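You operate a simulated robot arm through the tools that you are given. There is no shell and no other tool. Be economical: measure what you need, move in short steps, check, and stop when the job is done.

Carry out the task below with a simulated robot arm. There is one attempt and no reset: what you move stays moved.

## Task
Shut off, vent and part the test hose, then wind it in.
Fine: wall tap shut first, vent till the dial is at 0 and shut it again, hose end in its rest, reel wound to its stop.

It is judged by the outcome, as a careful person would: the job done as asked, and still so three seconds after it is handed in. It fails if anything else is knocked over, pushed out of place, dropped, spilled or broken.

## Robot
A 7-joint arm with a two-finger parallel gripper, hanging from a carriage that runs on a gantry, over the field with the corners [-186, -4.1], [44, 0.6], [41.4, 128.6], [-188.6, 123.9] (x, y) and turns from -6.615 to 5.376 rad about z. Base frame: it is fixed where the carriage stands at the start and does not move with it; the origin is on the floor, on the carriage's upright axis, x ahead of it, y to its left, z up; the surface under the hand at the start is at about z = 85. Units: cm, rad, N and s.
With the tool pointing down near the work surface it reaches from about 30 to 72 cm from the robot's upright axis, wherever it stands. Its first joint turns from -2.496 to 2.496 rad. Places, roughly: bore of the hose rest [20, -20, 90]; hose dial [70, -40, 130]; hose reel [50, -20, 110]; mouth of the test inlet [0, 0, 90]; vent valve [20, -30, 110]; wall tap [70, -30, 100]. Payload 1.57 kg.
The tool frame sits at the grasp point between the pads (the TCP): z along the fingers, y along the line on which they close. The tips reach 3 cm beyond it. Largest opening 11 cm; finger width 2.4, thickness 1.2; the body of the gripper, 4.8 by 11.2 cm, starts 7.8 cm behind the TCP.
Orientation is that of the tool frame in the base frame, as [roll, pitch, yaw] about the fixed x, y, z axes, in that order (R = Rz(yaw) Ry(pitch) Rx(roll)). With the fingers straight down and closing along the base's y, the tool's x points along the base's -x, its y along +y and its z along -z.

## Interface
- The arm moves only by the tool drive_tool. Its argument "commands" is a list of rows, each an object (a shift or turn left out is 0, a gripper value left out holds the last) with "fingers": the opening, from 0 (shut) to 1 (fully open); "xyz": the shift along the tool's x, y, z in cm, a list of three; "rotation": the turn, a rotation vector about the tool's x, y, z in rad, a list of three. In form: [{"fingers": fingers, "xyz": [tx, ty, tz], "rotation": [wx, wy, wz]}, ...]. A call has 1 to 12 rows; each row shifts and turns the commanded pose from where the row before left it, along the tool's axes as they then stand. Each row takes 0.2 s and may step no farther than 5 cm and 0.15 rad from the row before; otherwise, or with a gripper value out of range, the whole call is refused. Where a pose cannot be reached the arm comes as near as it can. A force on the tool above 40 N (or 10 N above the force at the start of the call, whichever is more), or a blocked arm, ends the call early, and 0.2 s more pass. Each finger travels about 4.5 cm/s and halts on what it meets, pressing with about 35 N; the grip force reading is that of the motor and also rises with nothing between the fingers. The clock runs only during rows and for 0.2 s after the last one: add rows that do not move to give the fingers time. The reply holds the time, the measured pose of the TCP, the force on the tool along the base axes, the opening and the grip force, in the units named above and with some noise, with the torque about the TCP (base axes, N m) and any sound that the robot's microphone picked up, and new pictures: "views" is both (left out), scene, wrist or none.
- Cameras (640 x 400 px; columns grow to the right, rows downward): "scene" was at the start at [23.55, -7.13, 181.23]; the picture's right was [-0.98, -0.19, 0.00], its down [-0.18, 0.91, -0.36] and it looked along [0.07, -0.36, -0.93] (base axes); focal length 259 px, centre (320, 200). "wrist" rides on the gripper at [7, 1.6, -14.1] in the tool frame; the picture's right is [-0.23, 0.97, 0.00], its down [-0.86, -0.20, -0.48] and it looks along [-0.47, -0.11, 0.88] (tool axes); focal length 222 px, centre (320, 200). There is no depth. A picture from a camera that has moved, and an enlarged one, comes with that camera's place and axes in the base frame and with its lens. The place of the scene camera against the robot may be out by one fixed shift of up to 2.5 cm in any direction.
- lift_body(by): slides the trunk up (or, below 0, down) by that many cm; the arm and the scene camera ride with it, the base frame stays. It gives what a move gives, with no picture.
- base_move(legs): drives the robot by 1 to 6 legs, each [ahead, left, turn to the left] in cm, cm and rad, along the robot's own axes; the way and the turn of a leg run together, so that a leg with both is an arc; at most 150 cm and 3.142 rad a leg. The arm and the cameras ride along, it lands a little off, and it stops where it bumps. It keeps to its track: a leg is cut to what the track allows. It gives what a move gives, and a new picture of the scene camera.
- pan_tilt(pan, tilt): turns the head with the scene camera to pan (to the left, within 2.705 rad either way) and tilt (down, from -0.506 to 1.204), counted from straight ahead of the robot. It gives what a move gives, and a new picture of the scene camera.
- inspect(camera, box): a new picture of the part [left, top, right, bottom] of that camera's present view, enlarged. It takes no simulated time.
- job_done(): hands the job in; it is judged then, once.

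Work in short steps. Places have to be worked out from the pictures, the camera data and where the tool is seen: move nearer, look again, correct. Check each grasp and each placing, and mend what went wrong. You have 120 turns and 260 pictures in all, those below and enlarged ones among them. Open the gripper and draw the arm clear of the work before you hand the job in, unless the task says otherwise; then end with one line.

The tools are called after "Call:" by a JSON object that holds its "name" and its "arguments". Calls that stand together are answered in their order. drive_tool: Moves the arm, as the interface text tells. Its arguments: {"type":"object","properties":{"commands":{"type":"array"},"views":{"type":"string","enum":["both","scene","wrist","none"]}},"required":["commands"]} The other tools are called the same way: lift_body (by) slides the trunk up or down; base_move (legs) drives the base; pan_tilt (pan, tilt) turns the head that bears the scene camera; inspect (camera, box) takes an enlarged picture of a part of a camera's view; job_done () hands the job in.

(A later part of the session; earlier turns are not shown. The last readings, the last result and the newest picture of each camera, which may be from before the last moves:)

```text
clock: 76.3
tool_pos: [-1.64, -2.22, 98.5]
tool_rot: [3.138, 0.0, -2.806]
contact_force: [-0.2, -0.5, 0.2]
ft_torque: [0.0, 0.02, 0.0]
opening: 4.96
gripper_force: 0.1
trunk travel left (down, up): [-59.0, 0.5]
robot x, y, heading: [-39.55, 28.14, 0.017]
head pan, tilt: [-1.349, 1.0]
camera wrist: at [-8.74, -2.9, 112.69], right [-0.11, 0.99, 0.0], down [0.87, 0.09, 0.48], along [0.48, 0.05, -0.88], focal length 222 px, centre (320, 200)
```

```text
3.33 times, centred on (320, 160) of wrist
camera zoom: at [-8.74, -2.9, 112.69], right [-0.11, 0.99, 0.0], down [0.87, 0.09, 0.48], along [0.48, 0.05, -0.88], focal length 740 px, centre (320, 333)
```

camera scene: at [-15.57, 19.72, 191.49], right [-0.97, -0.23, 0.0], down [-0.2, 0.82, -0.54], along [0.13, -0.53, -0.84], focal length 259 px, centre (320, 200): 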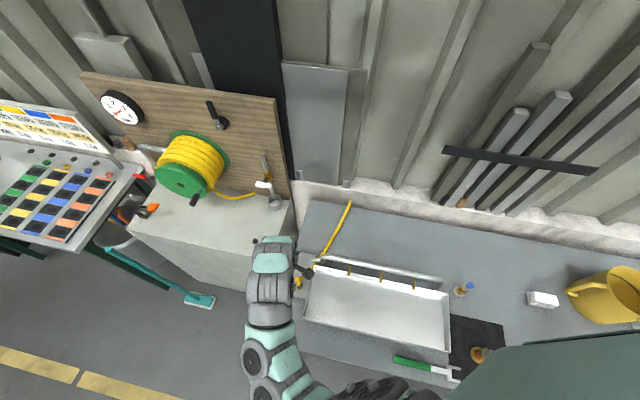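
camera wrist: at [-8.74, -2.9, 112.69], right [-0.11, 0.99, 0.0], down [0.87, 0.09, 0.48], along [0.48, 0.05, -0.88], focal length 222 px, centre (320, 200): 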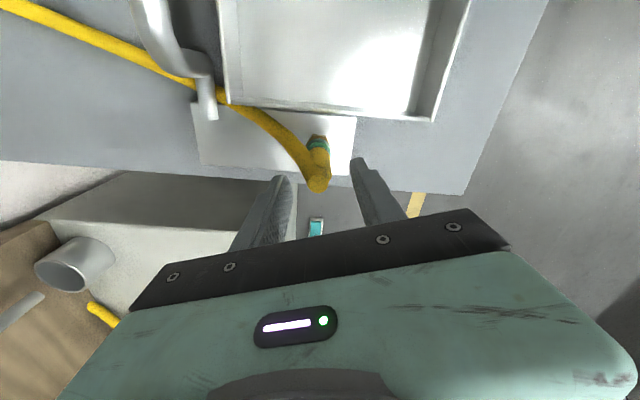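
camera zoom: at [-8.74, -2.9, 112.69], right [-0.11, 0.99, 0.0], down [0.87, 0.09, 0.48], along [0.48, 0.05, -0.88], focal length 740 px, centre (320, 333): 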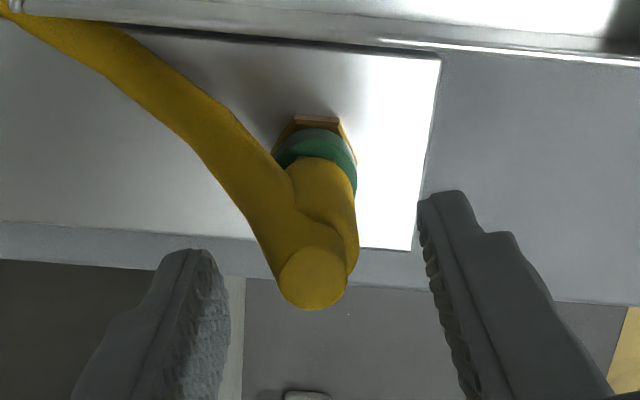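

Nothing has visibly changed. Now I grip the yellow body itself (tips ~z 91.5), square to the hose plane, and test.

Call:
{"name": "drive_tool", "arguments": {"commands": [{"rotation": [0, 0, -0.12], "xyz": [0, 0, 1]}, {"rotation": [0, 0, -0.12], "xyz": [0, 0, 1]}, {"rotation": [0, 0, -0.11], "xyz": [0, 0, 1]}, {"xyz": [0, 0, 0.9]}, {"fingers": 0}, {}, {}, {}], "views": "wrist"}}

Call:
{"name": "inspect", "arguments": {"camera": "wrist", "box": [260, 120, 380, 240]}}

```text
clock: 78.1
tool_pos: [-1.53, -2.06, 94.74]
tool_rot: [3.141, 0.002, -2.455]
contact_force: [-0.9, 1.6, 2.2]
ft_torque: [-0.02, -0.03, -0.05]
opening: 2.19
gripper_force: 34.4
trunk travel left (down, up): [-59.0, 0.5]
robot x, y, heading: [-39.25, 28.0, 0.012]
head pan, tilt: [-1.349, 1.0]
camera wrist: at [-7.94, -5.19, 108.9], right [-0.44, 0.9, 0.0], down [0.79, 0.39, 0.48], along [0.43, 0.21, -0.88], focal length 222 px, centre (320, 200)
```

wrist: 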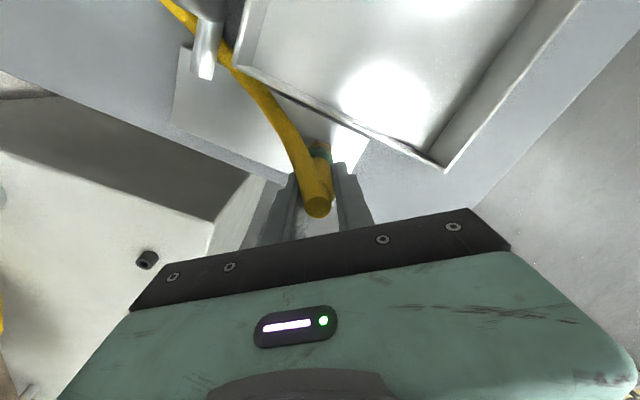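

```text
3.33 times, centred on (320, 180) of wrist
camera zoom: at [-7.94, -5.19, 108.9], right [-0.44, 0.9, 0.0], down [0.79, 0.39, 0.48], along [0.43, 0.21, -0.88], focal length 740 px, centre (320, 267)
```

zoom: 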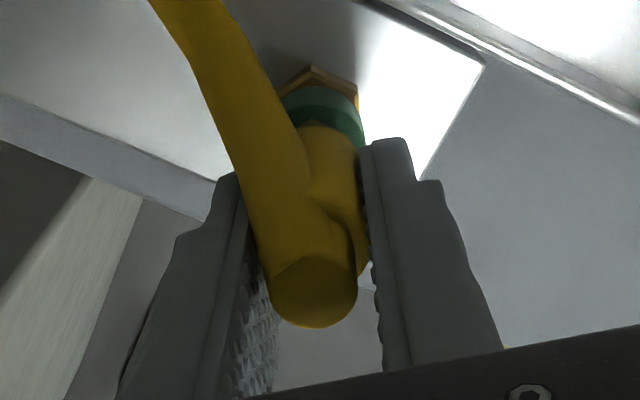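

Body firmly and centrally gripped (2.2 cm). Test a small pull.

Call:
{"name": "drive_tool", "arguments": {"commands": [{"xyz": [0, 0, -0.15]}, {"xyz": [0, 0, -0.15]}, {"xyz": [0, 0, -0.2]}, {"xyz": [0, 0, -0.3]}], "views": "none"}}

```text
clock: 79.1
tool_pos: [-1.56, -2.18, 95.38]
tool_rot: [3.14, 0.003, -2.457]
contact_force: [0.1, -0.3, -1.3]
ft_torque: [-0.01, -0.02, 0.03]
opening: 2.19
gripper_force: 34.6
trunk travel left (down, up): [-59.0, 0.5]
robot x, y, heading: [-39.37, 27.86, 0.013]
head pan, tilt: [-1.349, 1.0]
```

It moved up without load; look whether the hose end is coming out or slipping.

Call:
{"name": "drive_tool", "arguments": {"commands": [{"xyz": [0, 0, -1]}, {"xyz": [0, 0, -1]}], "views": "wrist"}}

Call:
{"name": "inspect", "arguments": {"camera": "wrist", "box": [260, 120, 380, 240]}}

```text
clock: 79.7
tool_pos: [-1.52, -1.99, 97.31]
tool_rot: [3.139, 0.001, -2.455]
contact_force: [0.1, 0.5, -0.7]
ft_torque: [-0.01, 0.0, -0.01]
opening: 2.17
gripper_force: 34.4
trunk travel left (down, up): [-59.0, 0.5]
robot x, y, heading: [-39.63, 27.95, 0.016]
head pan, tilt: [-1.349, 1.0]
camera wrist: at [-7.94, -5.2, 111.59], right [-0.44, 0.9, 0.0], down [0.79, 0.39, 0.48], along [0.43, 0.21, -0.88], focal length 222 px, centre (320, 200)
```

wrist: 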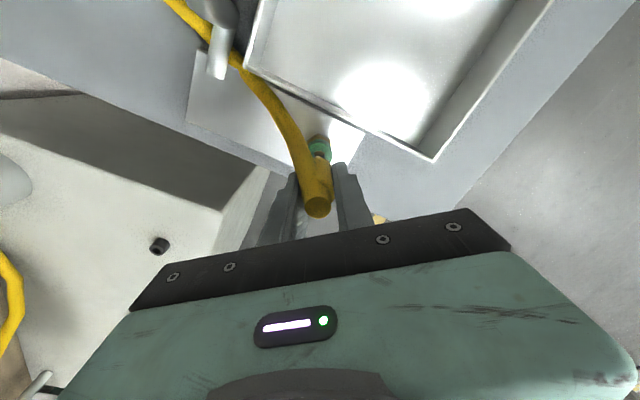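

```text
3.33 times, centred on (320, 180) of wrist
camera zoom: at [-7.94, -5.2, 111.59], right [-0.44, 0.9, 0.0], down [0.79, 0.39, 0.48], along [0.43, 0.21, -0.88], focal length 740 px, centre (320, 267)
```

zoom: 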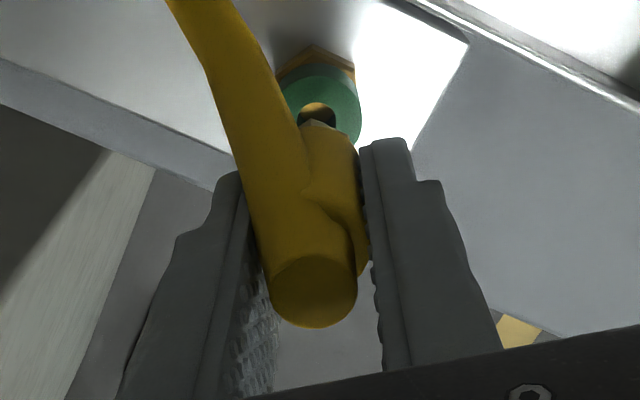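

Parted: the plug is out and the collar stays on the inlet. Lift further and view the plug.

Call:
{"name": "drive_tool", "arguments": {"commands": [{"xyz": [0, 0, -2]}, {"xyz": [0, 0, -3]}, {"xyz": [0, 0, -3]}, {"xyz": [0, 0, -2]}, {}], "views": "both"}}

Call:
{"name": "inspect", "arguments": {"camera": "wrist", "box": [220, 80, 380, 240]}}

```text
clock: 80.9
tool_pos: [-1.64, -1.69, 107.29]
tool_rot: [3.14, 0.002, -2.455]
contact_force: [-0.2, 0.3, -0.9]
ft_torque: [0.01, -0.01, -0.03]
opening: 2.2
gripper_force: 34.8
trunk travel left (down, up): [-59.0, 0.5]
robot x, y, heading: [-39.6, 27.82, 0.013]
head pan, tilt: [-1.349, 1.0]
camera scene: at [-15.6, 19.77, 191.49], right [-0.97, -0.23, 0.0], down [-0.2, 0.82, -0.54], along [0.13, -0.53, -0.84], focal length 259 px, centre (320, 200)
camera wrist: at [-8.04, -5.02, 121.51], right [-0.44, 0.9, 0.0], down [0.79, 0.39, 0.48], along [0.43, 0.21, -0.88], focal length 222 px, centre (320, 200)
```

scene: 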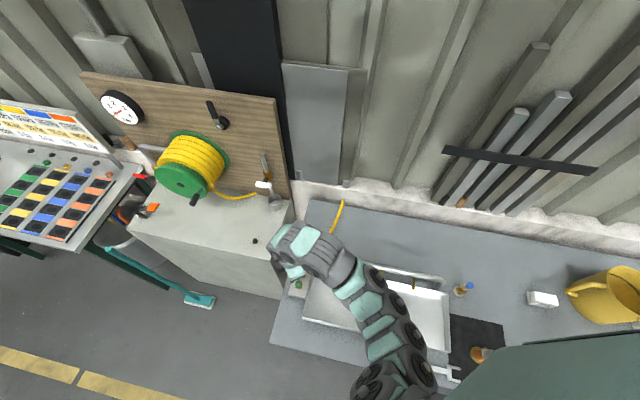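
wrist: 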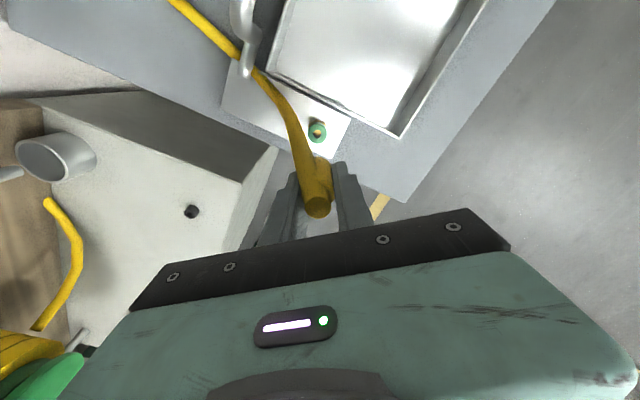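

```text
2.50 times, centred on (300, 160) of wrist
camera zoom: at [-8.04, -5.02, 121.51], right [-0.44, 0.9, 0.0], down [0.79, 0.39, 0.48], along [0.43, 0.21, -0.88], focal length 555 px, centre (370, 300)
```

zoom: 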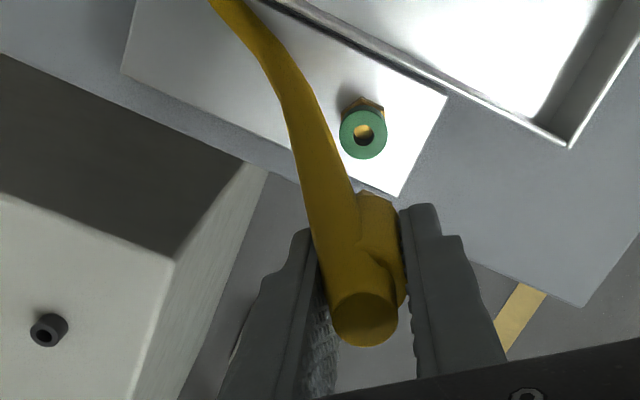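

The rest is at about [22.2,-17.3,86]. Carry the hose end there with the carriage, at a safe height.

Call:
{"name": "base_move", "arguments": {"legs": [[22.5, -12, 0]]}}

Call:
{"name": "drive_tool", "arguments": {"commands": [{}], "views": "wrist"}}

Call:
{"name": "inspect", "arguments": {"camera": "wrist", "box": [220, 80, 420, 230]}}

```text
clock: 82.8
tool_pos: [20.85, -13.25, 107.26]
tool_rot: [3.141, 0.002, -2.45]
contact_force: [-0.4, -0.5, -0.7]
ft_torque: [0.01, 0.02, 0.01]
opening: 2.19
gripper_force: 34.9
trunk travel left (down, up): [-59.0, 0.5]
robot x, y, heading: [-17.22, 15.95, 0.018]
head pan, tilt: [-1.349, 1.0]
camera scene: at [6.82, 8.25, 191.49], right [-0.97, -0.24, 0.0], down [-0.2, 0.82, -0.54], along [0.13, -0.52, -0.84], focal length 259 px, centre (320, 200)
```

scene: 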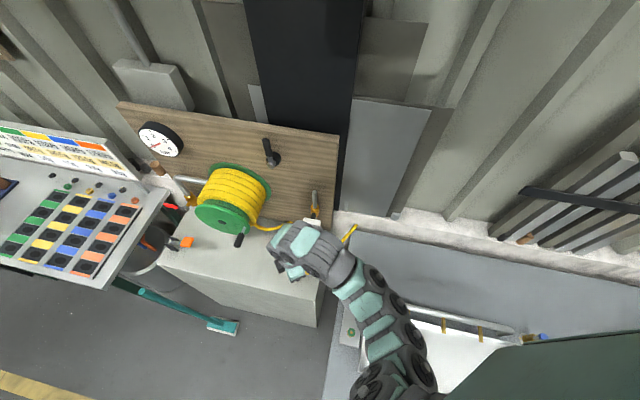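

```text
clock: 83.2
tool_pos: [20.98, -13.28, 107.21]
tool_rot: [3.139, 0.002, -2.452]
contact_force: [-0.1, 0.8, -0.6]
ft_torque: [-0.01, -0.01, 0.02]
opening: 2.16
gripper_force: 35.1
trunk travel left (down, up): [-59.0, 0.5]
robot x, y, heading: [-17.39, 16.04, 0.019]
head pan, tilt: [-1.349, 1.0]
camera wrist: at [14.53, -16.5, 121.49], right [-0.45, 0.89, 0.0], down [0.79, 0.39, 0.48], along [0.43, 0.22, -0.88], focal length 222 px, centre (320, 200)
```

wrist: 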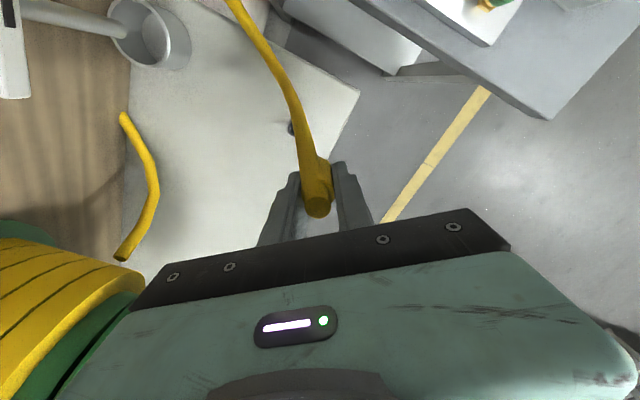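

```text
2.67 times, centred on (320, 155) of wrist
camera zoom: at [14.53, -16.5, 121.49], right [-0.45, 0.89, 0.0], down [0.79, 0.39, 0.48], along [0.43, 0.22, -0.88], focal length 592 px, centre (320, 320)
```

zoom: 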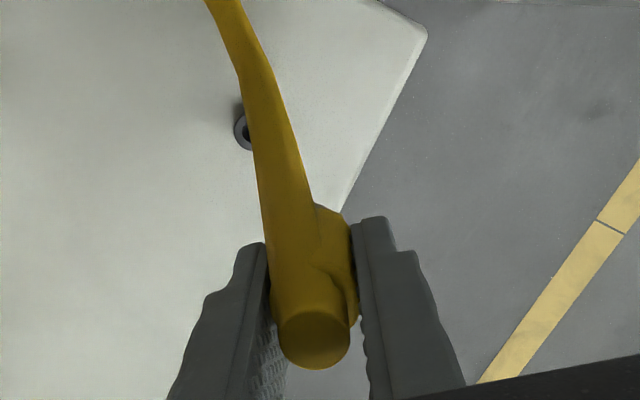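

The rest is just hidden by the hose in the wrist view. I shift sideways a bit and take two clear views at different heights to fix the bore's place accurately.

Call:
{"name": "drive_tool", "arguments": {"commands": [{"xyz": [1.0, -0.2, 2]}, {"xyz": [0, 0, 2]}, {"xyz": [0, 0, 1]}, {}], "views": "none"}}

Call:
{"name": "inspect", "arguments": {"camera": "wrist", "box": [240, 60, 380, 200]}}

Call:
{"name": "drive_tool", "arguments": {"commands": [{"xyz": [0, 0, 2]}, {"xyz": [0, 0, 2]}, {}], "views": "none"}}

Call:
{"name": "inspect", "arguments": {"camera": "wrist", "box": [240, 60, 380, 200]}}

```text
clock: 84.2
tool_pos: [20.2, -13.95, 102.4]
tool_rot: [3.139, 0.001, -2.448]
contact_force: [-0.6, 0.5, -1.3]
ft_torque: [0.02, 0.02, 0.0]
opening: 2.21
gripper_force: 35.2
trunk travel left (down, up): [-59.0, 0.5]
robot x, y, heading: [-17.13, 16.23, 0.018]
head pan, tilt: [-1.349, 1.0]
```

```text
2.86 times, centred on (310, 130) of wrist
camera zoom: at [13.85, -17.19, 116.54], right [-0.45, 0.89, 0.0], down [0.79, 0.39, 0.48], along [0.43, 0.22, -0.88], focal length 635 px, centre (349, 400)
```

zoom: 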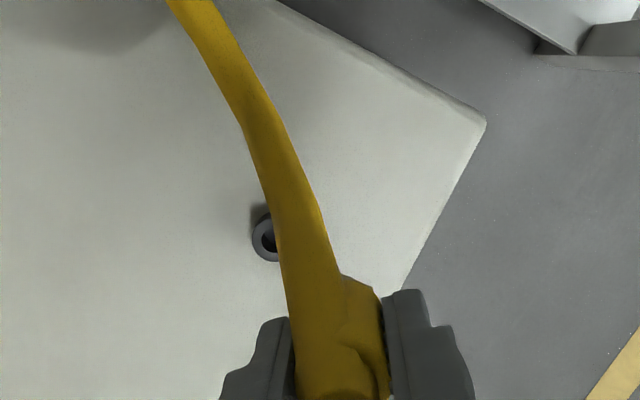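

```text
clock: 85.0
tool_pos: [20.15, -13.93, 98.36]
tool_rot: [3.138, 0.001, -2.448]
contact_force: [-1.0, 1.0, 0.1]
ft_torque: [0.03, 0.05, 0.0]
opening: 2.19
gripper_force: 34.7
trunk travel left (down, up): [-59.0, 0.5]
robot x, y, heading: [-17.22, 15.98, 0.02]
head pan, tilt: [-1.349, 1.0]
```

```text
2.86 times, centred on (310, 130) of wrist
camera zoom: at [13.74, -17.15, 112.54], right [-0.45, 0.89, 0.0], down [0.79, 0.39, 0.48], along [0.43, 0.22, -0.88], focal length 635 px, centre (349, 400)
```

zoom: 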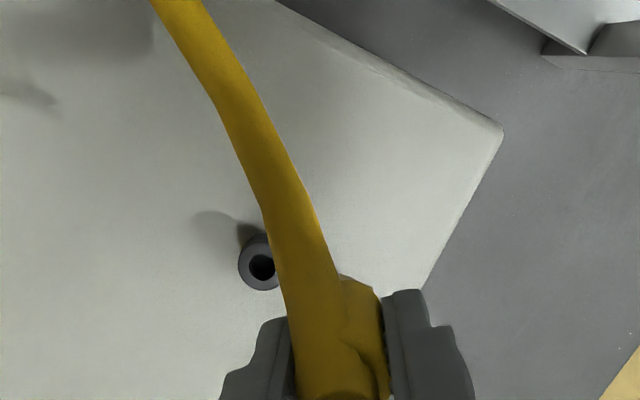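

Bore is about 3.6 cm along tool -y. I lower 3 cm more for one more precise measurement before shifting over.

Call:
{"name": "drive_tool", "arguments": {"commands": [{"xyz": [0, 0, 1.5]}, {"xyz": [0, 0, 1.5]}, {}], "views": "scene"}}

Call:
{"name": "inspect", "arguments": {"camera": "wrist", "box": [250, 100, 350, 200]}}

Call:
{"name": "inspect", "arguments": {"camera": "scene", "box": [240, 200, 360, 320]}}

```text
clock: 85.8
tool_pos: [20.35, -14.07, 95.33]
tool_rot: [3.14, 0.001, -2.449]
contact_force: [0.2, 0.8, -1.3]
ft_torque: [0.0, -0.04, 0.01]
opening: 2.18
gripper_force: 35.1
trunk travel left (down, up): [-59.0, 0.5]
robot x, y, heading: [-17.09, 16.11, 0.018]
head pan, tilt: [-1.349, 1.0]
camera scene: at [6.82, 8.25, 191.49], right [-0.97, -0.24, 0.0], down [-0.2, 0.82, -0.54], along [0.13, -0.52, -0.84], focal length 259 px, centre (320, 200)
```

scene: 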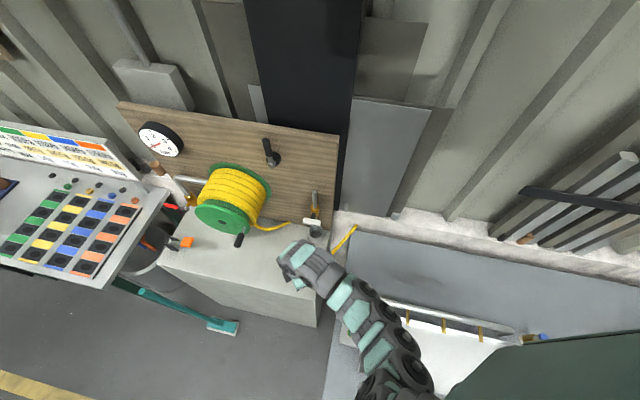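

```text
4.00 times, centred on (300, 150) of wrist
camera zoom: at [13.89, -17.17, 109.54], right [-0.45, 0.89, 0.0], down [0.79, 0.39, 0.48], along [0.43, 0.22, -0.88], focal length 888 px, centre (400, 400)
```

zoom: 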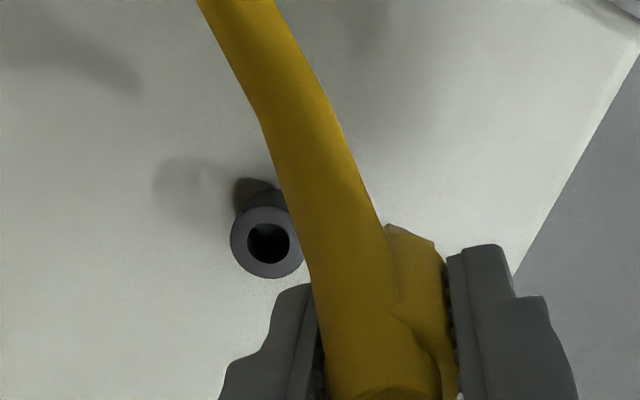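

```text
3.33 times, centred on (300, 260) of scene
camera zoom: at [6.82, 8.25, 191.49], right [-0.97, -0.24, 0.0], down [-0.2, 0.82, -0.54], along [0.13, -0.52, -0.84], focal length 863 px, centre (387, 0)
```

zoom: 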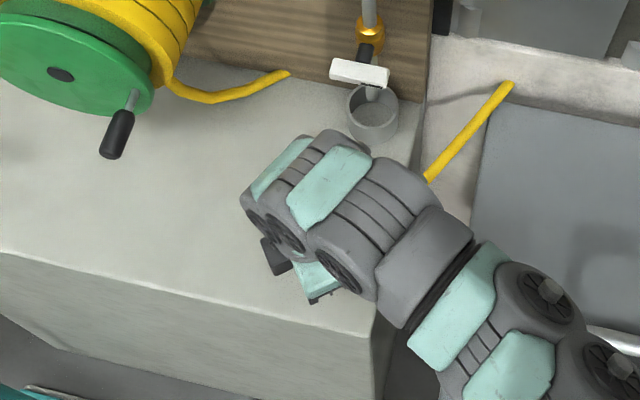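

Bore at about tool [0.1,-3.7], top z≈86. Shift over it and lower slowly, stopping on contact.

Call:
{"name": "drive_tool", "arguments": {"commands": [{"xyz": [-0.1, -1.9, -0.7]}, {"xyz": [-0.12, -1.8, 0]}, {"xyz": [0, 0, 0]}, {"xyz": [0, 0, 0.7]}, {"xyz": [0, 0, 0.7]}, {}], "views": "wrist"}}

Call:
{"name": "inspect", "arguments": {"camera": "wrist", "box": [270, 110, 370, 210]}}

```text
clock: 87.2
tool_pos: [22.78, -16.84, 94.6]
tool_rot: [3.139, 0.001, -2.451]
contact_force: [0.0, 0.8, -0.9]
ft_torque: [0.0, 0.02, 0.01]
opening: 2.19
gripper_force: 34.8
trunk travel left (down, up): [-59.0, 0.5]
robot x, y, heading: [-17.05, 16.43, 0.023]
head pan, tilt: [-1.349, 1.0]
camera wrist: at [16.41, -20.01, 108.76], right [-0.45, 0.89, 0.0], down [0.79, 0.39, 0.48], along [0.43, 0.22, -0.88], focal length 222 px, centre (320, 200)
```

wrist: 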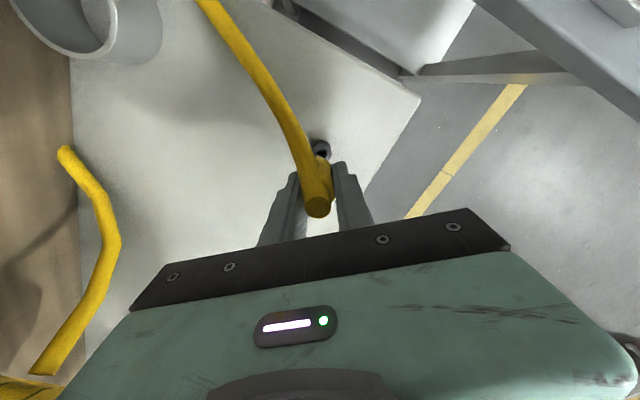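

```text
4.00 times, centred on (320, 160) of wrist
camera zoom: at [16.41, -20.01, 108.76], right [-0.45, 0.89, 0.0], down [0.79, 0.39, 0.48], along [0.43, 0.22, -0.88], focal length 888 px, centre (320, 360)
```

zoom: 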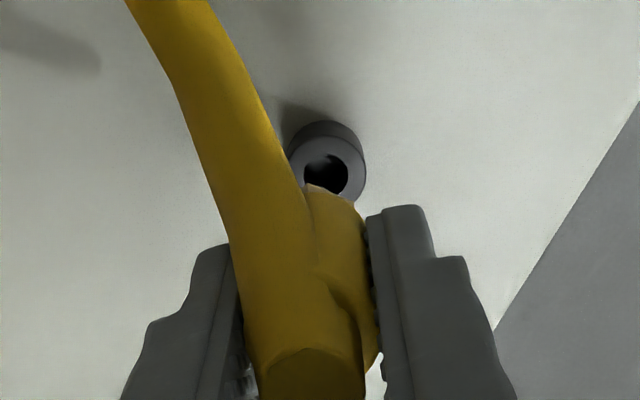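

Now the bore is visible past the body; it sits ~0.2 cm to tool +y of the plug line. Correct and lower carefully.

Call:
{"name": "drive_tool", "arguments": {"commands": [{"xyz": [-0.06, 0.22, 0]}, {"xyz": [0, 0, 0.4]}, {"xyz": [0, 0, 0.3]}, {"xyz": [0, 0, 0.3]}, {}], "views": "none"}}

Call:
{"name": "inspect", "arguments": {"camera": "wrist", "box": [290, 130, 350, 190]}}

```text
clock: 88.4
tool_pos: [22.68, -16.47, 93.6]
tool_rot: [3.141, 0.002, -2.45]
contact_force: [-0.3, -0.2, -0.3]
ft_torque: [-0.01, -0.04, 0.02]
opening: 2.15
gripper_force: 34.6
trunk travel left (down, up): [-59.0, 0.5]
robot x, y, heading: [-17.36, 16.49, 0.015]
head pan, tilt: [-1.349, 1.0]
```

```text
6.67 times, centred on (320, 160) of wrist
camera zoom: at [16.29, -19.75, 107.83], right [-0.45, 0.9, 0.0], down [0.79, 0.39, 0.48], along [0.43, 0.22, -0.88], focal length 1481 px, centre (320, 467)
```

zoom: 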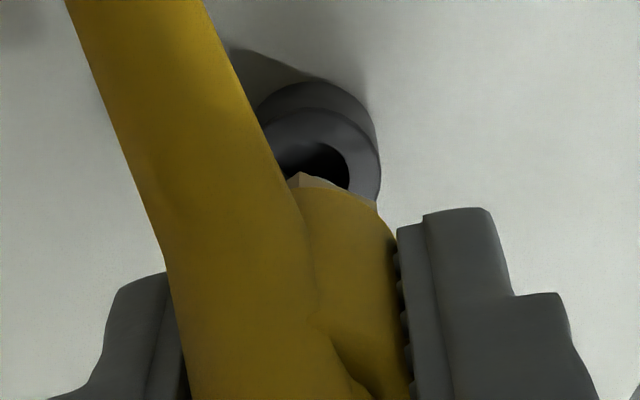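

Bore and plug line agree within about 1 mm. Continue lowering in small steps.

Call:
{"name": "drive_tool", "arguments": {"commands": [{"xyz": [0.05, 0, 0.3]}, {"xyz": [0, 0, 0.3]}, {"xyz": [0, 0, 0.3]}, {"xyz": [0, 0, 0.3]}, {}], "views": "none"}}

Call:
{"name": "inspect", "arguments": {"camera": "wrist", "box": [290, 130, 350, 190]}}

```text
clock: 89.6
tool_pos: [22.67, -16.57, 92.4]
tool_rot: [3.139, 0.001, -2.448]
contact_force: [0.1, 0.1, -0.5]
ft_torque: [0.01, -0.02, 0.01]
opening: 2.17
gripper_force: 34.6
trunk travel left (down, up): [-59.0, 0.5]
robot x, y, heading: [-17.04, 16.31, 0.014]
head pan, tilt: [-1.349, 1.0]
```

```text
6.67 times, centred on (320, 160) of wrist
camera zoom: at [16.28, -19.79, 106.55], right [-0.45, 0.89, 0.0], down [0.79, 0.39, 0.48], along [0.43, 0.22, -0.88], focal length 1481 px, centre (320, 467)
```

zoom: 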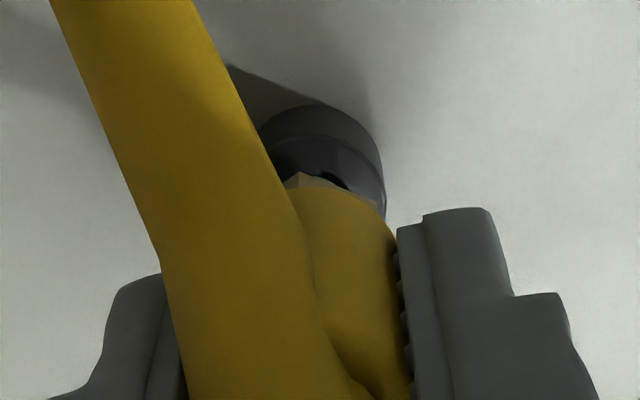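

Still no contact and it looks in line (hex nearing the rest's rim). Continue down.

Call:
{"name": "drive_tool", "arguments": {"commands": [{"xyz": [0, 0, 0.25]}, {"xyz": [0, 0, 0.25]}, {"xyz": [0, 0, 0.25]}, {"xyz": [0, 0, 0.25]}, {"xyz": [0, 0, 0.25]}, {"xyz": [0, 0, 0.25]}], "views": "none"}}

Call:
{"name": "inspect", "arguments": {"camera": "wrist", "box": [290, 130, 350, 190]}}

```text
clock: 91.0
tool_pos: [22.79, -16.33, 90.94]
tool_rot: [3.137, 0.004, -2.45]
contact_force: [-0.2, -0.1, -0.3]
ft_torque: [-0.02, 0.03, 0.0]
opening: 2.18
gripper_force: 34.6
trunk travel left (down, up): [-59.0, 0.5]
robot x, y, heading: [-17.0, 16.0, 0.018]
head pan, tilt: [-1.349, 1.0]
```

```text
6.67 times, centred on (320, 160) of wrist
camera zoom: at [16.29, -19.7, 105.1], right [-0.45, 0.9, 0.0], down [0.79, 0.39, 0.48], along [0.43, 0.22, -0.88], focal length 1481 px, centre (320, 467)
```

zoom: 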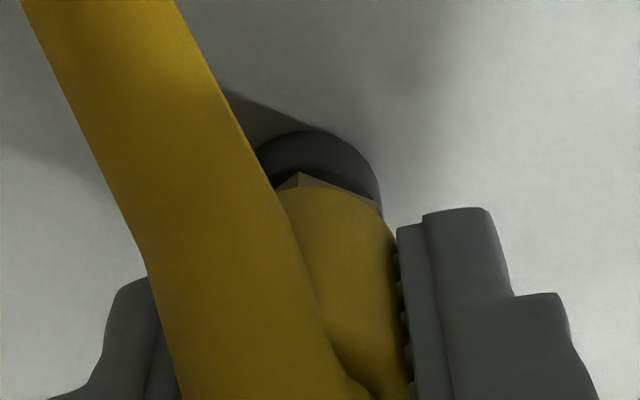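

Plug seems to be entering the bore with no load. Continue until it seats.

Call:
{"name": "drive_tool", "arguments": {"commands": [{"xyz": [0, 0, 0.2]}, {"xyz": [0, 0, 0.2]}, {"xyz": [0, 0, 0.2]}, {"xyz": [0, 0, 0.2]}, {"xyz": [0, 0, 0.2]}, {"xyz": [0, 0, 0.2]}], "views": "none"}}

Call:
{"name": "inspect", "arguments": {"camera": "wrist", "box": [290, 130, 350, 190]}}

```text
clock: 92.4
tool_pos: [22.85, -16.6, 89.74]
tool_rot: [3.138, 0.004, -2.448]
contact_force: [-7.0, 8.2, 26.0]
ft_torque: [0.13, 0.27, -0.02]
opening: 2.12
gripper_force: 34.6
trunk travel left (down, up): [-59.0, 0.5]
robot x, y, heading: [-16.87, 16.45, 0.022]
head pan, tilt: [-1.349, 1.0]
```

```text
6.67 times, centred on (320, 160) of wrist
camera zoom: at [16.37, -19.74, 103.91], right [-0.45, 0.89, 0.0], down [0.79, 0.39, 0.48], along [0.43, 0.22, -0.88], focal length 1481 px, centre (320, 467)
```

zoom: 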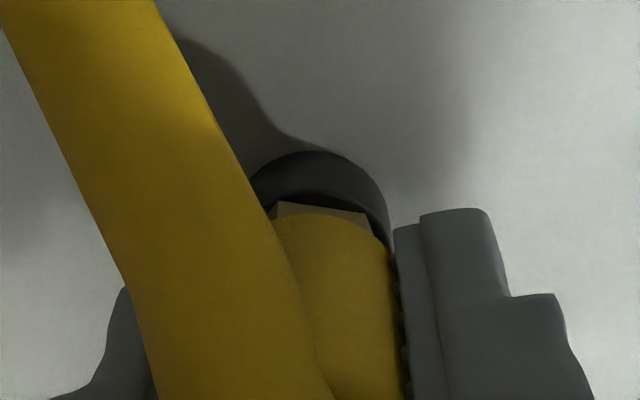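

Contact at z≈90: the hex shoulder seems to be on the rest's rim. Ease the load, open and look.

Call:
{"name": "drive_tool", "arguments": {"commands": [{"xyz": [0, 0, -0.1]}, {"fingers": 0.25}, {"fingers": 0.4}, {}, {}], "views": "wrist"}}

Call:
{"name": "inspect", "arguments": {"camera": "wrist", "box": [270, 120, 370, 220]}}

```text
clock: 93.6
tool_pos: [22.78, -16.56, 89.76]
tool_rot: [3.138, 0.003, -2.449]
contact_force: [0.1, 0.1, 0.7]
ft_torque: [0.04, 0.0, 0.0]
opening: 4.39
gripper_force: 0.0
trunk travel left (down, up): [-59.0, 0.5]
robot x, y, heading: [-17.09, 16.03, 0.019]
head pan, tilt: [-1.349, 1.0]
camera wrist: at [16.31, -19.72, 104.0], right [-0.45, 0.89, 0.0], down [0.79, 0.39, 0.48], along [0.43, 0.22, -0.88], focal length 222 px, centre (320, 200)
```

wrist: 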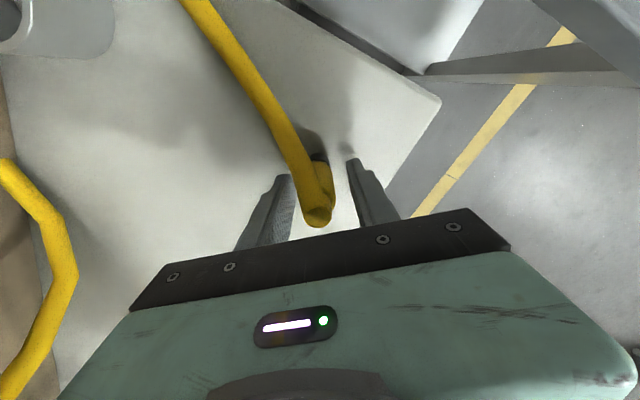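

```text
4.00 times, centred on (320, 170) of wrist
camera zoom: at [16.31, -19.72, 104.0], right [-0.45, 0.89, 0.0], down [0.79, 0.39, 0.48], along [0.43, 0.22, -0.88], focal length 888 px, centre (320, 320)
```

zoom: 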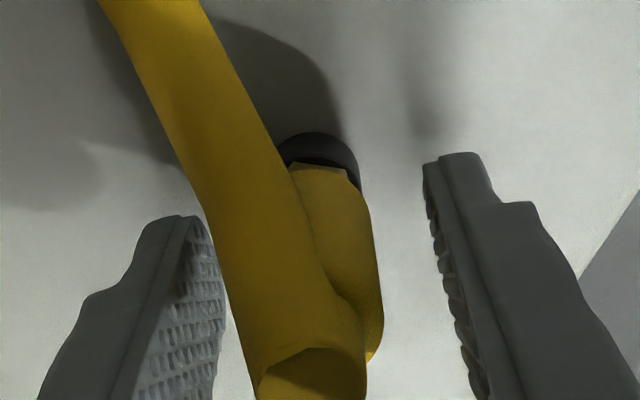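

Released and it stands. Raise the hand straight off and check.

Call:
{"name": "drive_tool", "arguments": {"commands": [{"xyz": [0, 0, -1]}, {"xyz": [0, 0, -2]}, {"xyz": [0, 0, -3]}, {"xyz": [0, 0, -3]}, {"xyz": [0, 0, -4]}, {"xyz": [0, 0, -3]}, {}], "views": "wrist"}}

Call:
{"name": "inspect", "arguments": {"camera": "wrist", "box": [240, 60, 380, 200]}}

```text
clock: 95.2
tool_pos: [22.77, -16.68, 105.63]
tool_rot: [3.139, 0.001, -2.45]
contact_force: [-0.9, -0.4, -0.4]
ft_torque: [0.01, 0.02, -0.02]
opening: 4.4
gripper_force: 0.1
trunk travel left (down, up): [-59.0, 0.5]
robot x, y, heading: [-17.23, 16.26, 0.021]
head pan, tilt: [-1.349, 1.0]
camera wrist: at [16.44, -19.73, 119.92], right [-0.45, 0.89, 0.0], down [0.79, 0.39, 0.48], along [0.43, 0.22, -0.88], focal length 222 px, centre (320, 200)
```

wrist: 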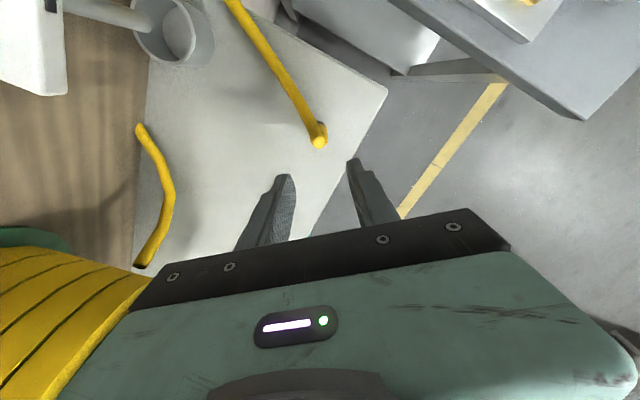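

```text
2.86 times, centred on (310, 130) of wrist
camera zoom: at [16.44, -19.73, 119.92], right [-0.45, 0.89, 0.0], down [0.79, 0.39, 0.48], along [0.43, 0.22, -0.88], focal length 635 px, centre (349, 400)
```

zoom: 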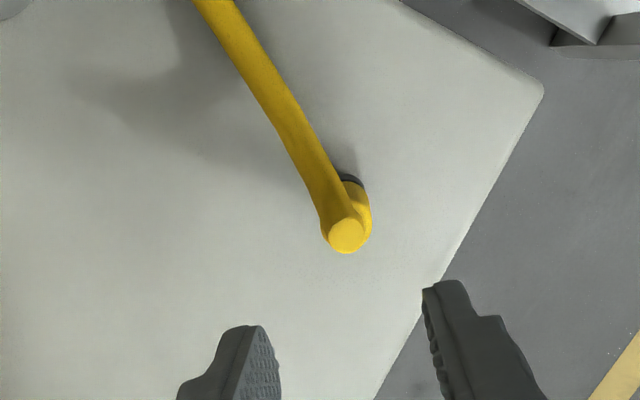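

The hose end is in its rest. Now the reel: back away, return the tool to the horizontal pose, and look at the crank.

Call:
{"name": "base_move", "arguments": {"legs": [[0, 28, 0], [27, 0, 0]]}}

Call:
{"name": "drive_tool", "arguments": {"commands": [{"rotation": [0, 0, 0.15]}, {"rotation": [0, 0, 0.15]}, {"rotation": [0, 0, 0.15]}, {"rotation": [0, 0, 0.15]}, {"rotation": [0, 0, 0.09]}, {"rotation": [0.15, 0, 0]}, {"rotation": [0.15, 0, 0]}, {"rotation": [0.15, 0, 0]}, {"rotation": [0.15, 0, 0]}, {"rotation": [0.15, 0, 0]}, {"rotation": [0.15, 0, 0]}, {"rotation": [0.15, 0, 0]}], "views": "none"}}

Call:
{"name": "drive_tool", "arguments": {"commands": [{"rotation": [0.15, 0, 0]}, {"rotation": [0.15, 0, 0]}, {"rotation": [0.15, 0, 0]}, {"rotation": [0.07, 0, 0]}, {}], "views": "both"}}

```text
clock: 98.6
tool_pos: [49.15, 12.39, 105.79]
tool_rot: [3.14, 0.0, -2.45]
contact_force: [-0.8, -0.3, 0.7]
ft_torque: [0.03, 0.02, 0.04]
opening: 4.41
gripper_force: 0.0
trunk travel left (down, up): [-59.0, 0.5]
robot x, y, heading: [8.51, 45.43, 0.021]
head pan, tilt: [-1.349, 1.0]
camera scene: at [33.03, 37.12, 191.49], right [-0.97, -0.24, 0.0], down [-0.2, 0.82, -0.54], along [0.13, -0.52, -0.84], focal length 259 px, centre (320, 200)
```

scene: 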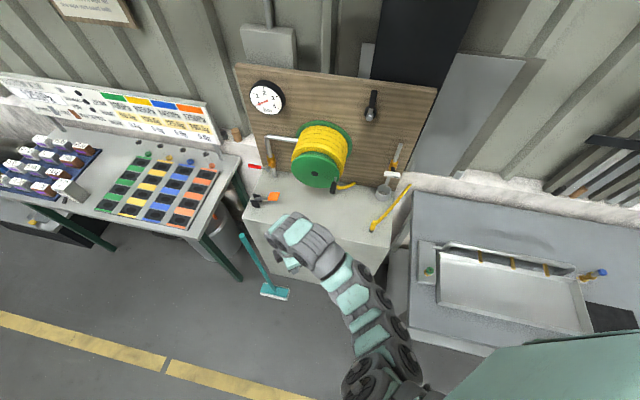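

```text
clock: 101.2
tool_pos: [49.03, 12.36, 105.68]
tool_rot: [-2.093, 0.002, -3.139]
contact_force: [0.6, -0.4, 0.3]
ft_torque: [0.02, 0.0, -0.02]
opening: 4.4
gripper_force: 0.0
trunk travel left (down, up): [-59.0, 0.5]
robot x, y, heading: [9.03, 45.48, 0.021]
head pan, tilt: [-1.349, 1.0]
```

```text
clock: 102.4
tool_pos: [49.19, 12.34, 105.75]
tool_rot: [-1.574, 0.0, -3.139]
contact_force: [-0.8, 0.8, 0.6]
ft_torque: [0.01, -0.01, 0.02]
opening: 4.41
gripper_force: 0.1
trunk travel left (down, up): [-59.0, 0.5]
robot x, y, heading: [8.83, 45.19, 0.021]
head pan, tilt: [-1.349, 1.0]
camera scene: at [33.03, 37.12, 191.5], right [-0.97, -0.24, 0.0], down [-0.2, 0.82, -0.54], along [0.13, -0.52, -0.84], focal length 259 px, centre (320, 200)
camera wrist: at [42.12, 26.49, 104.23], right [0.23, 0.0, -0.97], down [0.85, 0.48, 0.2], along [0.47, -0.88, 0.11], focal length 222 px, centre (320, 200)
```

scene: 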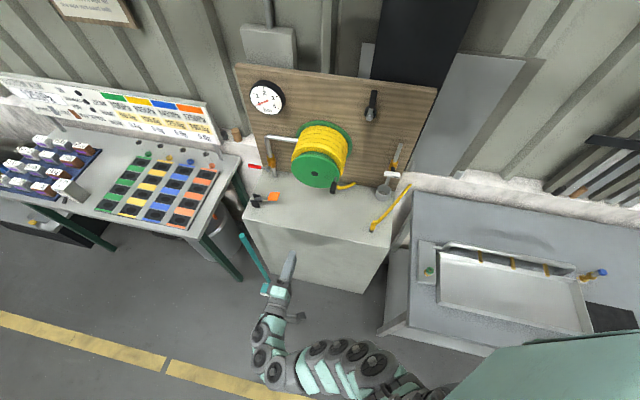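
wrist: 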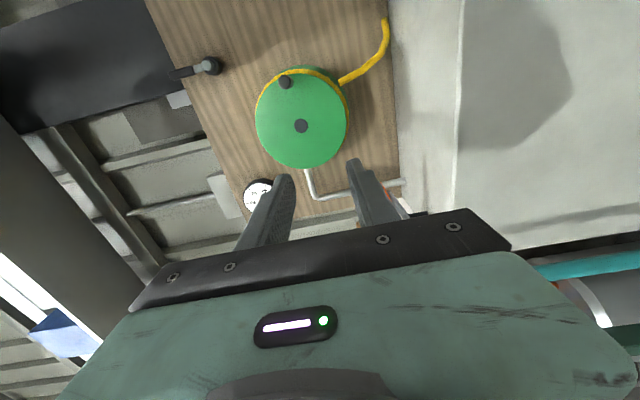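

Tool horizontal; reel hub ≈[50,-22,110], crank knob ≈[41.5,-14.5,110]. Move in partway and re-measure.

Call:
{"name": "base_move", "arguments": {"legs": [[0, -13, 0]]}}

Call:
{"name": "drive_tool", "arguments": {"commands": [{"xyz": [4, 0, 0]}, {"xyz": [3, -3, 0]}, {}], "views": "wrist"}}

Call:
{"name": "inspect", "arguments": {"camera": "wrist", "box": [200, 50, 380, 200]}}

Call:
{"name": "inspect", "arguments": {"camera": "scene", "box": [260, 130, 380, 230]}}

```text
clock: 103.7
tool_pos: [49.52, -0.22, 105.68]
tool_rot: [-1.576, 0.0, -3.133]
contact_force: [-0.4, -0.2, -0.8]
ft_torque: [-0.01, 0.0, 0.01]
opening: 4.41
gripper_force: 0.0
trunk travel left (down, up): [-59.0, 0.5]
robot x, y, heading: [9.14, 32.51, 0.029]
head pan, tilt: [-1.349, 1.0]
camera scene: at [33.36, 24.5, 191.49], right [-0.97, -0.25, 0.0], down [-0.21, 0.82, -0.54], along [0.13, -0.52, -0.84], focal length 259 px, centre (320, 200)
```

scene: 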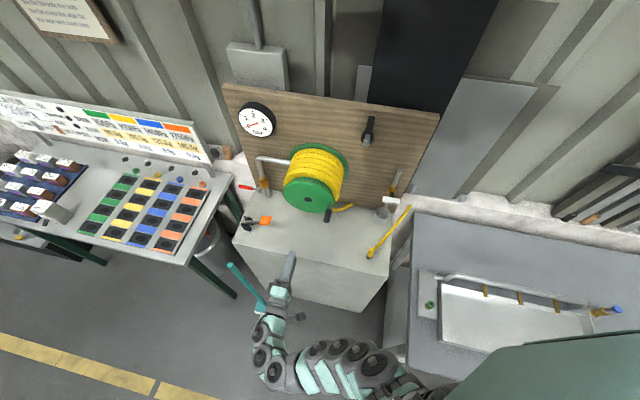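

```text
clock: 104.5
tool_pos: [42.49, -0.57, 108.67]
tool_rot: [-1.574, -0.001, -3.131]
contact_force: [0.6, -0.8, -0.8]
ft_torque: [0.01, 0.02, -0.01]
opening: 4.4
gripper_force: 0.0
trunk travel left (down, up): [-59.0, 0.5]
robot x, y, heading: [9.56, 31.98, 0.028]
head pan, tilt: [-1.349, 1.0]
camera wrist: at [35.47, 13.58, 107.12], right [0.23, 0.01, -0.97], down [0.85, 0.49, 0.2], along [0.47, -0.87, 0.11], focal length 222 px, centre (320, 200)
```

wrist: 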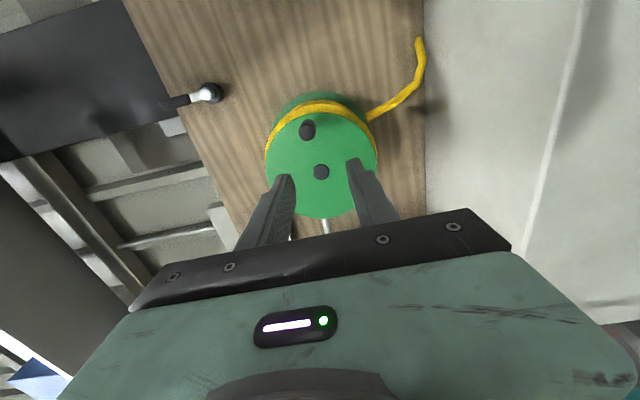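

```text
2.67 times, centred on (290, 125) of wrist
camera zoom: at [35.47, 13.58, 107.12], right [0.23, 0.01, -0.97], down [0.85, 0.49, 0.2], along [0.47, -0.87, 0.11], focal length 592 px, centre (400, 400)
```

zoom: 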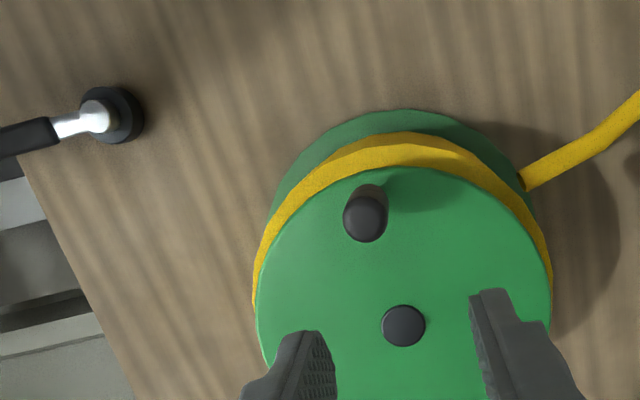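

```text
4.00 times, centred on (320, 180) of scene
camera zoom: at [33.36, 24.5, 191.49], right [-0.97, -0.25, 0.0], down [-0.21, 0.82, -0.54], along [0.13, -0.52, -0.84], focal length 1036 px, centre (320, 280)
```

zoom: 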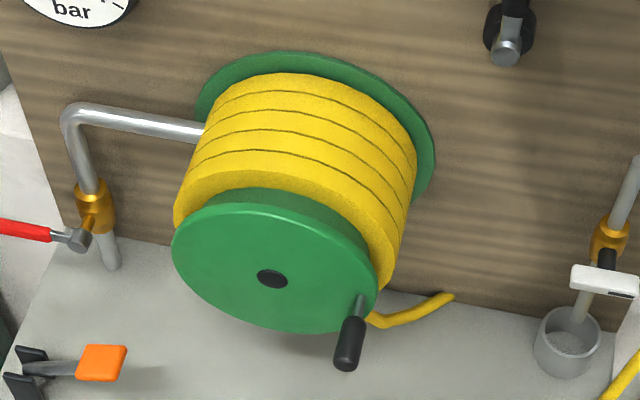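

Hub [50.2,-24,110.3], knob end [41.4,-17.4,110.3], crank radius ≈8.9 cm. Bring the carriage in so the whole crank circle is within reach, then line up with the knob.

Call:
{"name": "base_move", "arguments": {"legs": [[8, -13, 0]]}}

Call:
{"name": "drive_tool", "arguments": {"commands": [{"fingers": 0.5, "xyz": [4, -0.8, 0]}, {"xyz": [4, -0.7, 0]}, {}], "views": "wrist"}}

Call:
{"name": "inspect", "arguments": {"camera": "wrist", "box": [240, 100, 400, 220]}}

```text
clock: 105.9
tool_pos: [50.79, -13.66, 108.47]
tool_rot: [-1.575, -0.001, -3.137]
contact_force: [0.1, -0.4, -0.6]
ft_torque: [0.0, 0.0, 0.02]
opening: 4.42
gripper_force: 0.1
trunk travel left (down, up): [-59.0, 0.5]
robot x, y, heading: [17.54, 19.42, 0.021]
head pan, tilt: [-1.349, 1.0]
camera scene: at [41.69, 11.52, 191.49], right [-0.97, -0.24, 0.0], down [-0.2, 0.82, -0.54], along [0.13, -0.52, -0.84], focal length 259 px, centre (320, 200)
```

scene: 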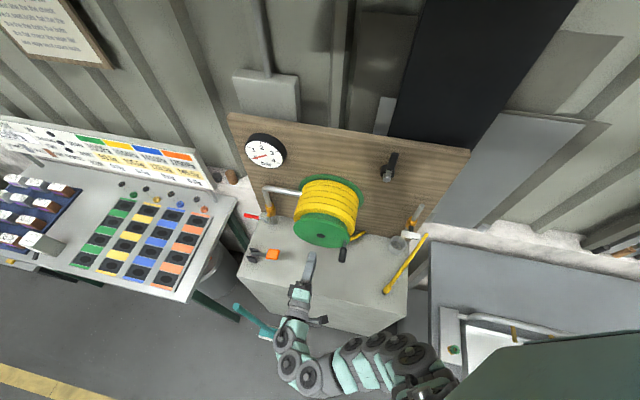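

```text
clock: 106.7
tool_pos: [42.84, -13.87, 110.06]
tool_rot: [-1.575, -0.001, -3.138]
contact_force: [0.8, 0.3, 0.2]
ft_torque: [0.0, -0.01, 0.0]
opening: 5.5
gripper_force: 0.1
trunk travel left (down, up): [-59.0, 0.5]
robot x, y, heading: [17.75, 19.68, 0.018]
head pan, tilt: [-1.349, 1.0]
camera wrist: at [35.83, 0.29, 108.56], right [0.23, 0.01, -0.97], down [0.85, 0.48, 0.2], along [0.47, -0.88, 0.1], focal length 222 px, centre (320, 200)
```

wrist: 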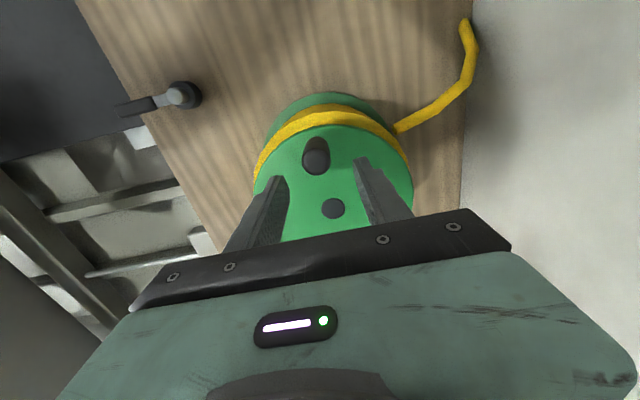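

```text
3.33 times, centred on (320, 160) of wrist
camera zoom: at [35.83, 0.29, 108.56], right [0.23, 0.01, -0.97], down [0.85, 0.48, 0.2], along [0.47, -0.88, 0.1], focal length 740 px, centre (320, 333)
```

zoom: 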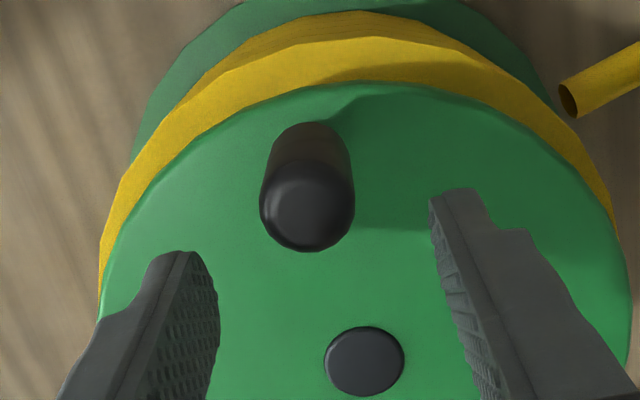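

Knob centre at [41.7,-17.4,110.05]. Move onto it and close.

Call:
{"name": "drive_tool", "arguments": {"commands": [{"xyz": [1.1, 0, 1]}, {"xyz": [0, 0, 2]}, {"xyz": [0, 0, 1.6]}, {"fingers": 0.1}, {}, {}, {}], "views": "wrist"}}

Call:
{"name": "inspect", "arguments": {"camera": "wrist", "box": [240, 100, 400, 220]}}

```text
clock: 108.3
tool_pos: [41.74, -18.17, 110.05]
tool_rot: [-1.575, 0.001, -3.137]
contact_force: [0.7, -1.3, -2.1]
ft_torque: [-0.27, -0.02, -0.06]
opening: 2.28
gripper_force: 32.1
trunk travel left (down, up): [-59.0, 0.5]
robot x, y, heading: [17.45, 19.92, 0.022]
head pan, tilt: [-1.349, 1.0]
camera wrist: at [34.62, -4.07, 108.53], right [0.23, 0.01, -0.97], down [0.85, 0.48, 0.2], along [0.47, -0.88, 0.1], focal length 222 px, centre (320, 200)
```

wrist: 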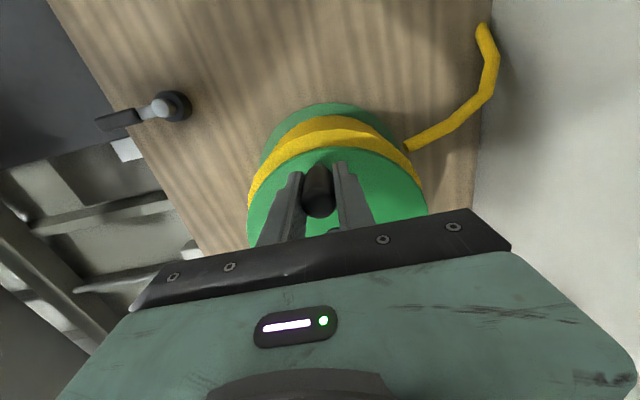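

```text
3.33 times, centred on (320, 160) of wrist
camera zoom: at [34.62, -4.07, 108.53], right [0.23, 0.01, -0.97], down [0.85, 0.48, 0.2], along [0.47, -0.88, 0.1], focal length 740 px, centre (320, 333)
```

zoom: 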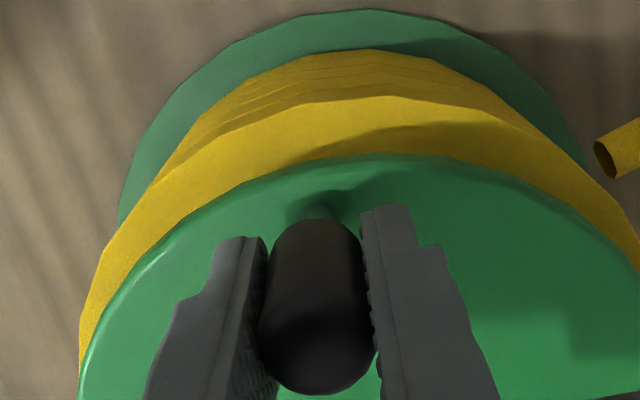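

Knob gripped. Test clockwise (downward from here) for 20°.

Call:
{"name": "drive_tool", "arguments": {"commands": [{"xyz": [-0.03, 0.75, 0]}, {"xyz": [-0.1, 0.74, 0]}, {"xyz": [-0.16, 0.73, 0]}, {"xyz": [-0.23, 0.71, 0]}], "views": "wrist"}}

```text
clock: 108.7
tool_pos: [41.72, -18.18, 110.0]
tool_rot: [-1.562, 0.007, -3.137]
contact_force: [-4.1, 7.9, 15.6]
ft_torque: [1.13, 0.07, -0.32]
opening: 2.28
gripper_force: 35.5
trunk travel left (down, up): [-59.0, 0.5]
robot x, y, heading: [17.33, 19.52, 0.022]
head pan, tilt: [-1.349, 1.0]
stopped in row 2: the force on the tool passed its limit at 56 N (the readings are from after the stop); the commanded pose is now the measured one
camera wrist: at [34.65, -4.12, 108.23], right [0.23, -0.01, -0.97], down [0.85, 0.48, 0.2], along [0.47, -0.87, 0.12], focal length 222 px, centre (320, 200)
```

wrist: 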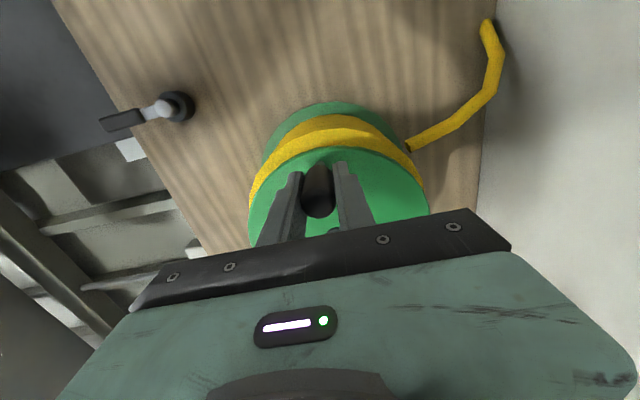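

Blocked downward. Try the other way (upward).

Call:
{"name": "drive_tool", "arguments": {"commands": [{"xyz": [0, -0.4, 0], "rotation": [-0.01, 0, 0]}, {"xyz": [-0.1, -0.74, 0]}, {"xyz": [-0.16, -0.73, 0]}, {"xyz": [-0.23, -0.71, 0]}], "views": "wrist"}}

```text
clock: 109.7
tool_pos: [42.06, -18.27, 112.43]
tool_rot: [-1.572, 0.004, -3.139]
contact_force: [-4.0, 7.1, -0.4]
ft_torque: [0.03, -0.01, -1.0]
opening: 2.25
gripper_force: 35.0
trunk travel left (down, up): [-59.0, 0.5]
robot x, y, heading: [17.47, 19.71, 0.021]
head pan, tilt: [-1.349, 1.0]
camera wrist: at [35.01, -4.1, 110.81], right [0.23, 0.0, -0.97], down [0.85, 0.48, 0.21], along [0.47, -0.88, 0.11], focal length 222 px, centre (320, 200)
```

wrist: 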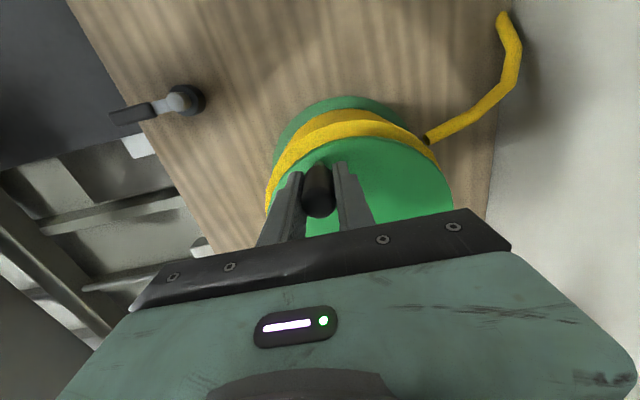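

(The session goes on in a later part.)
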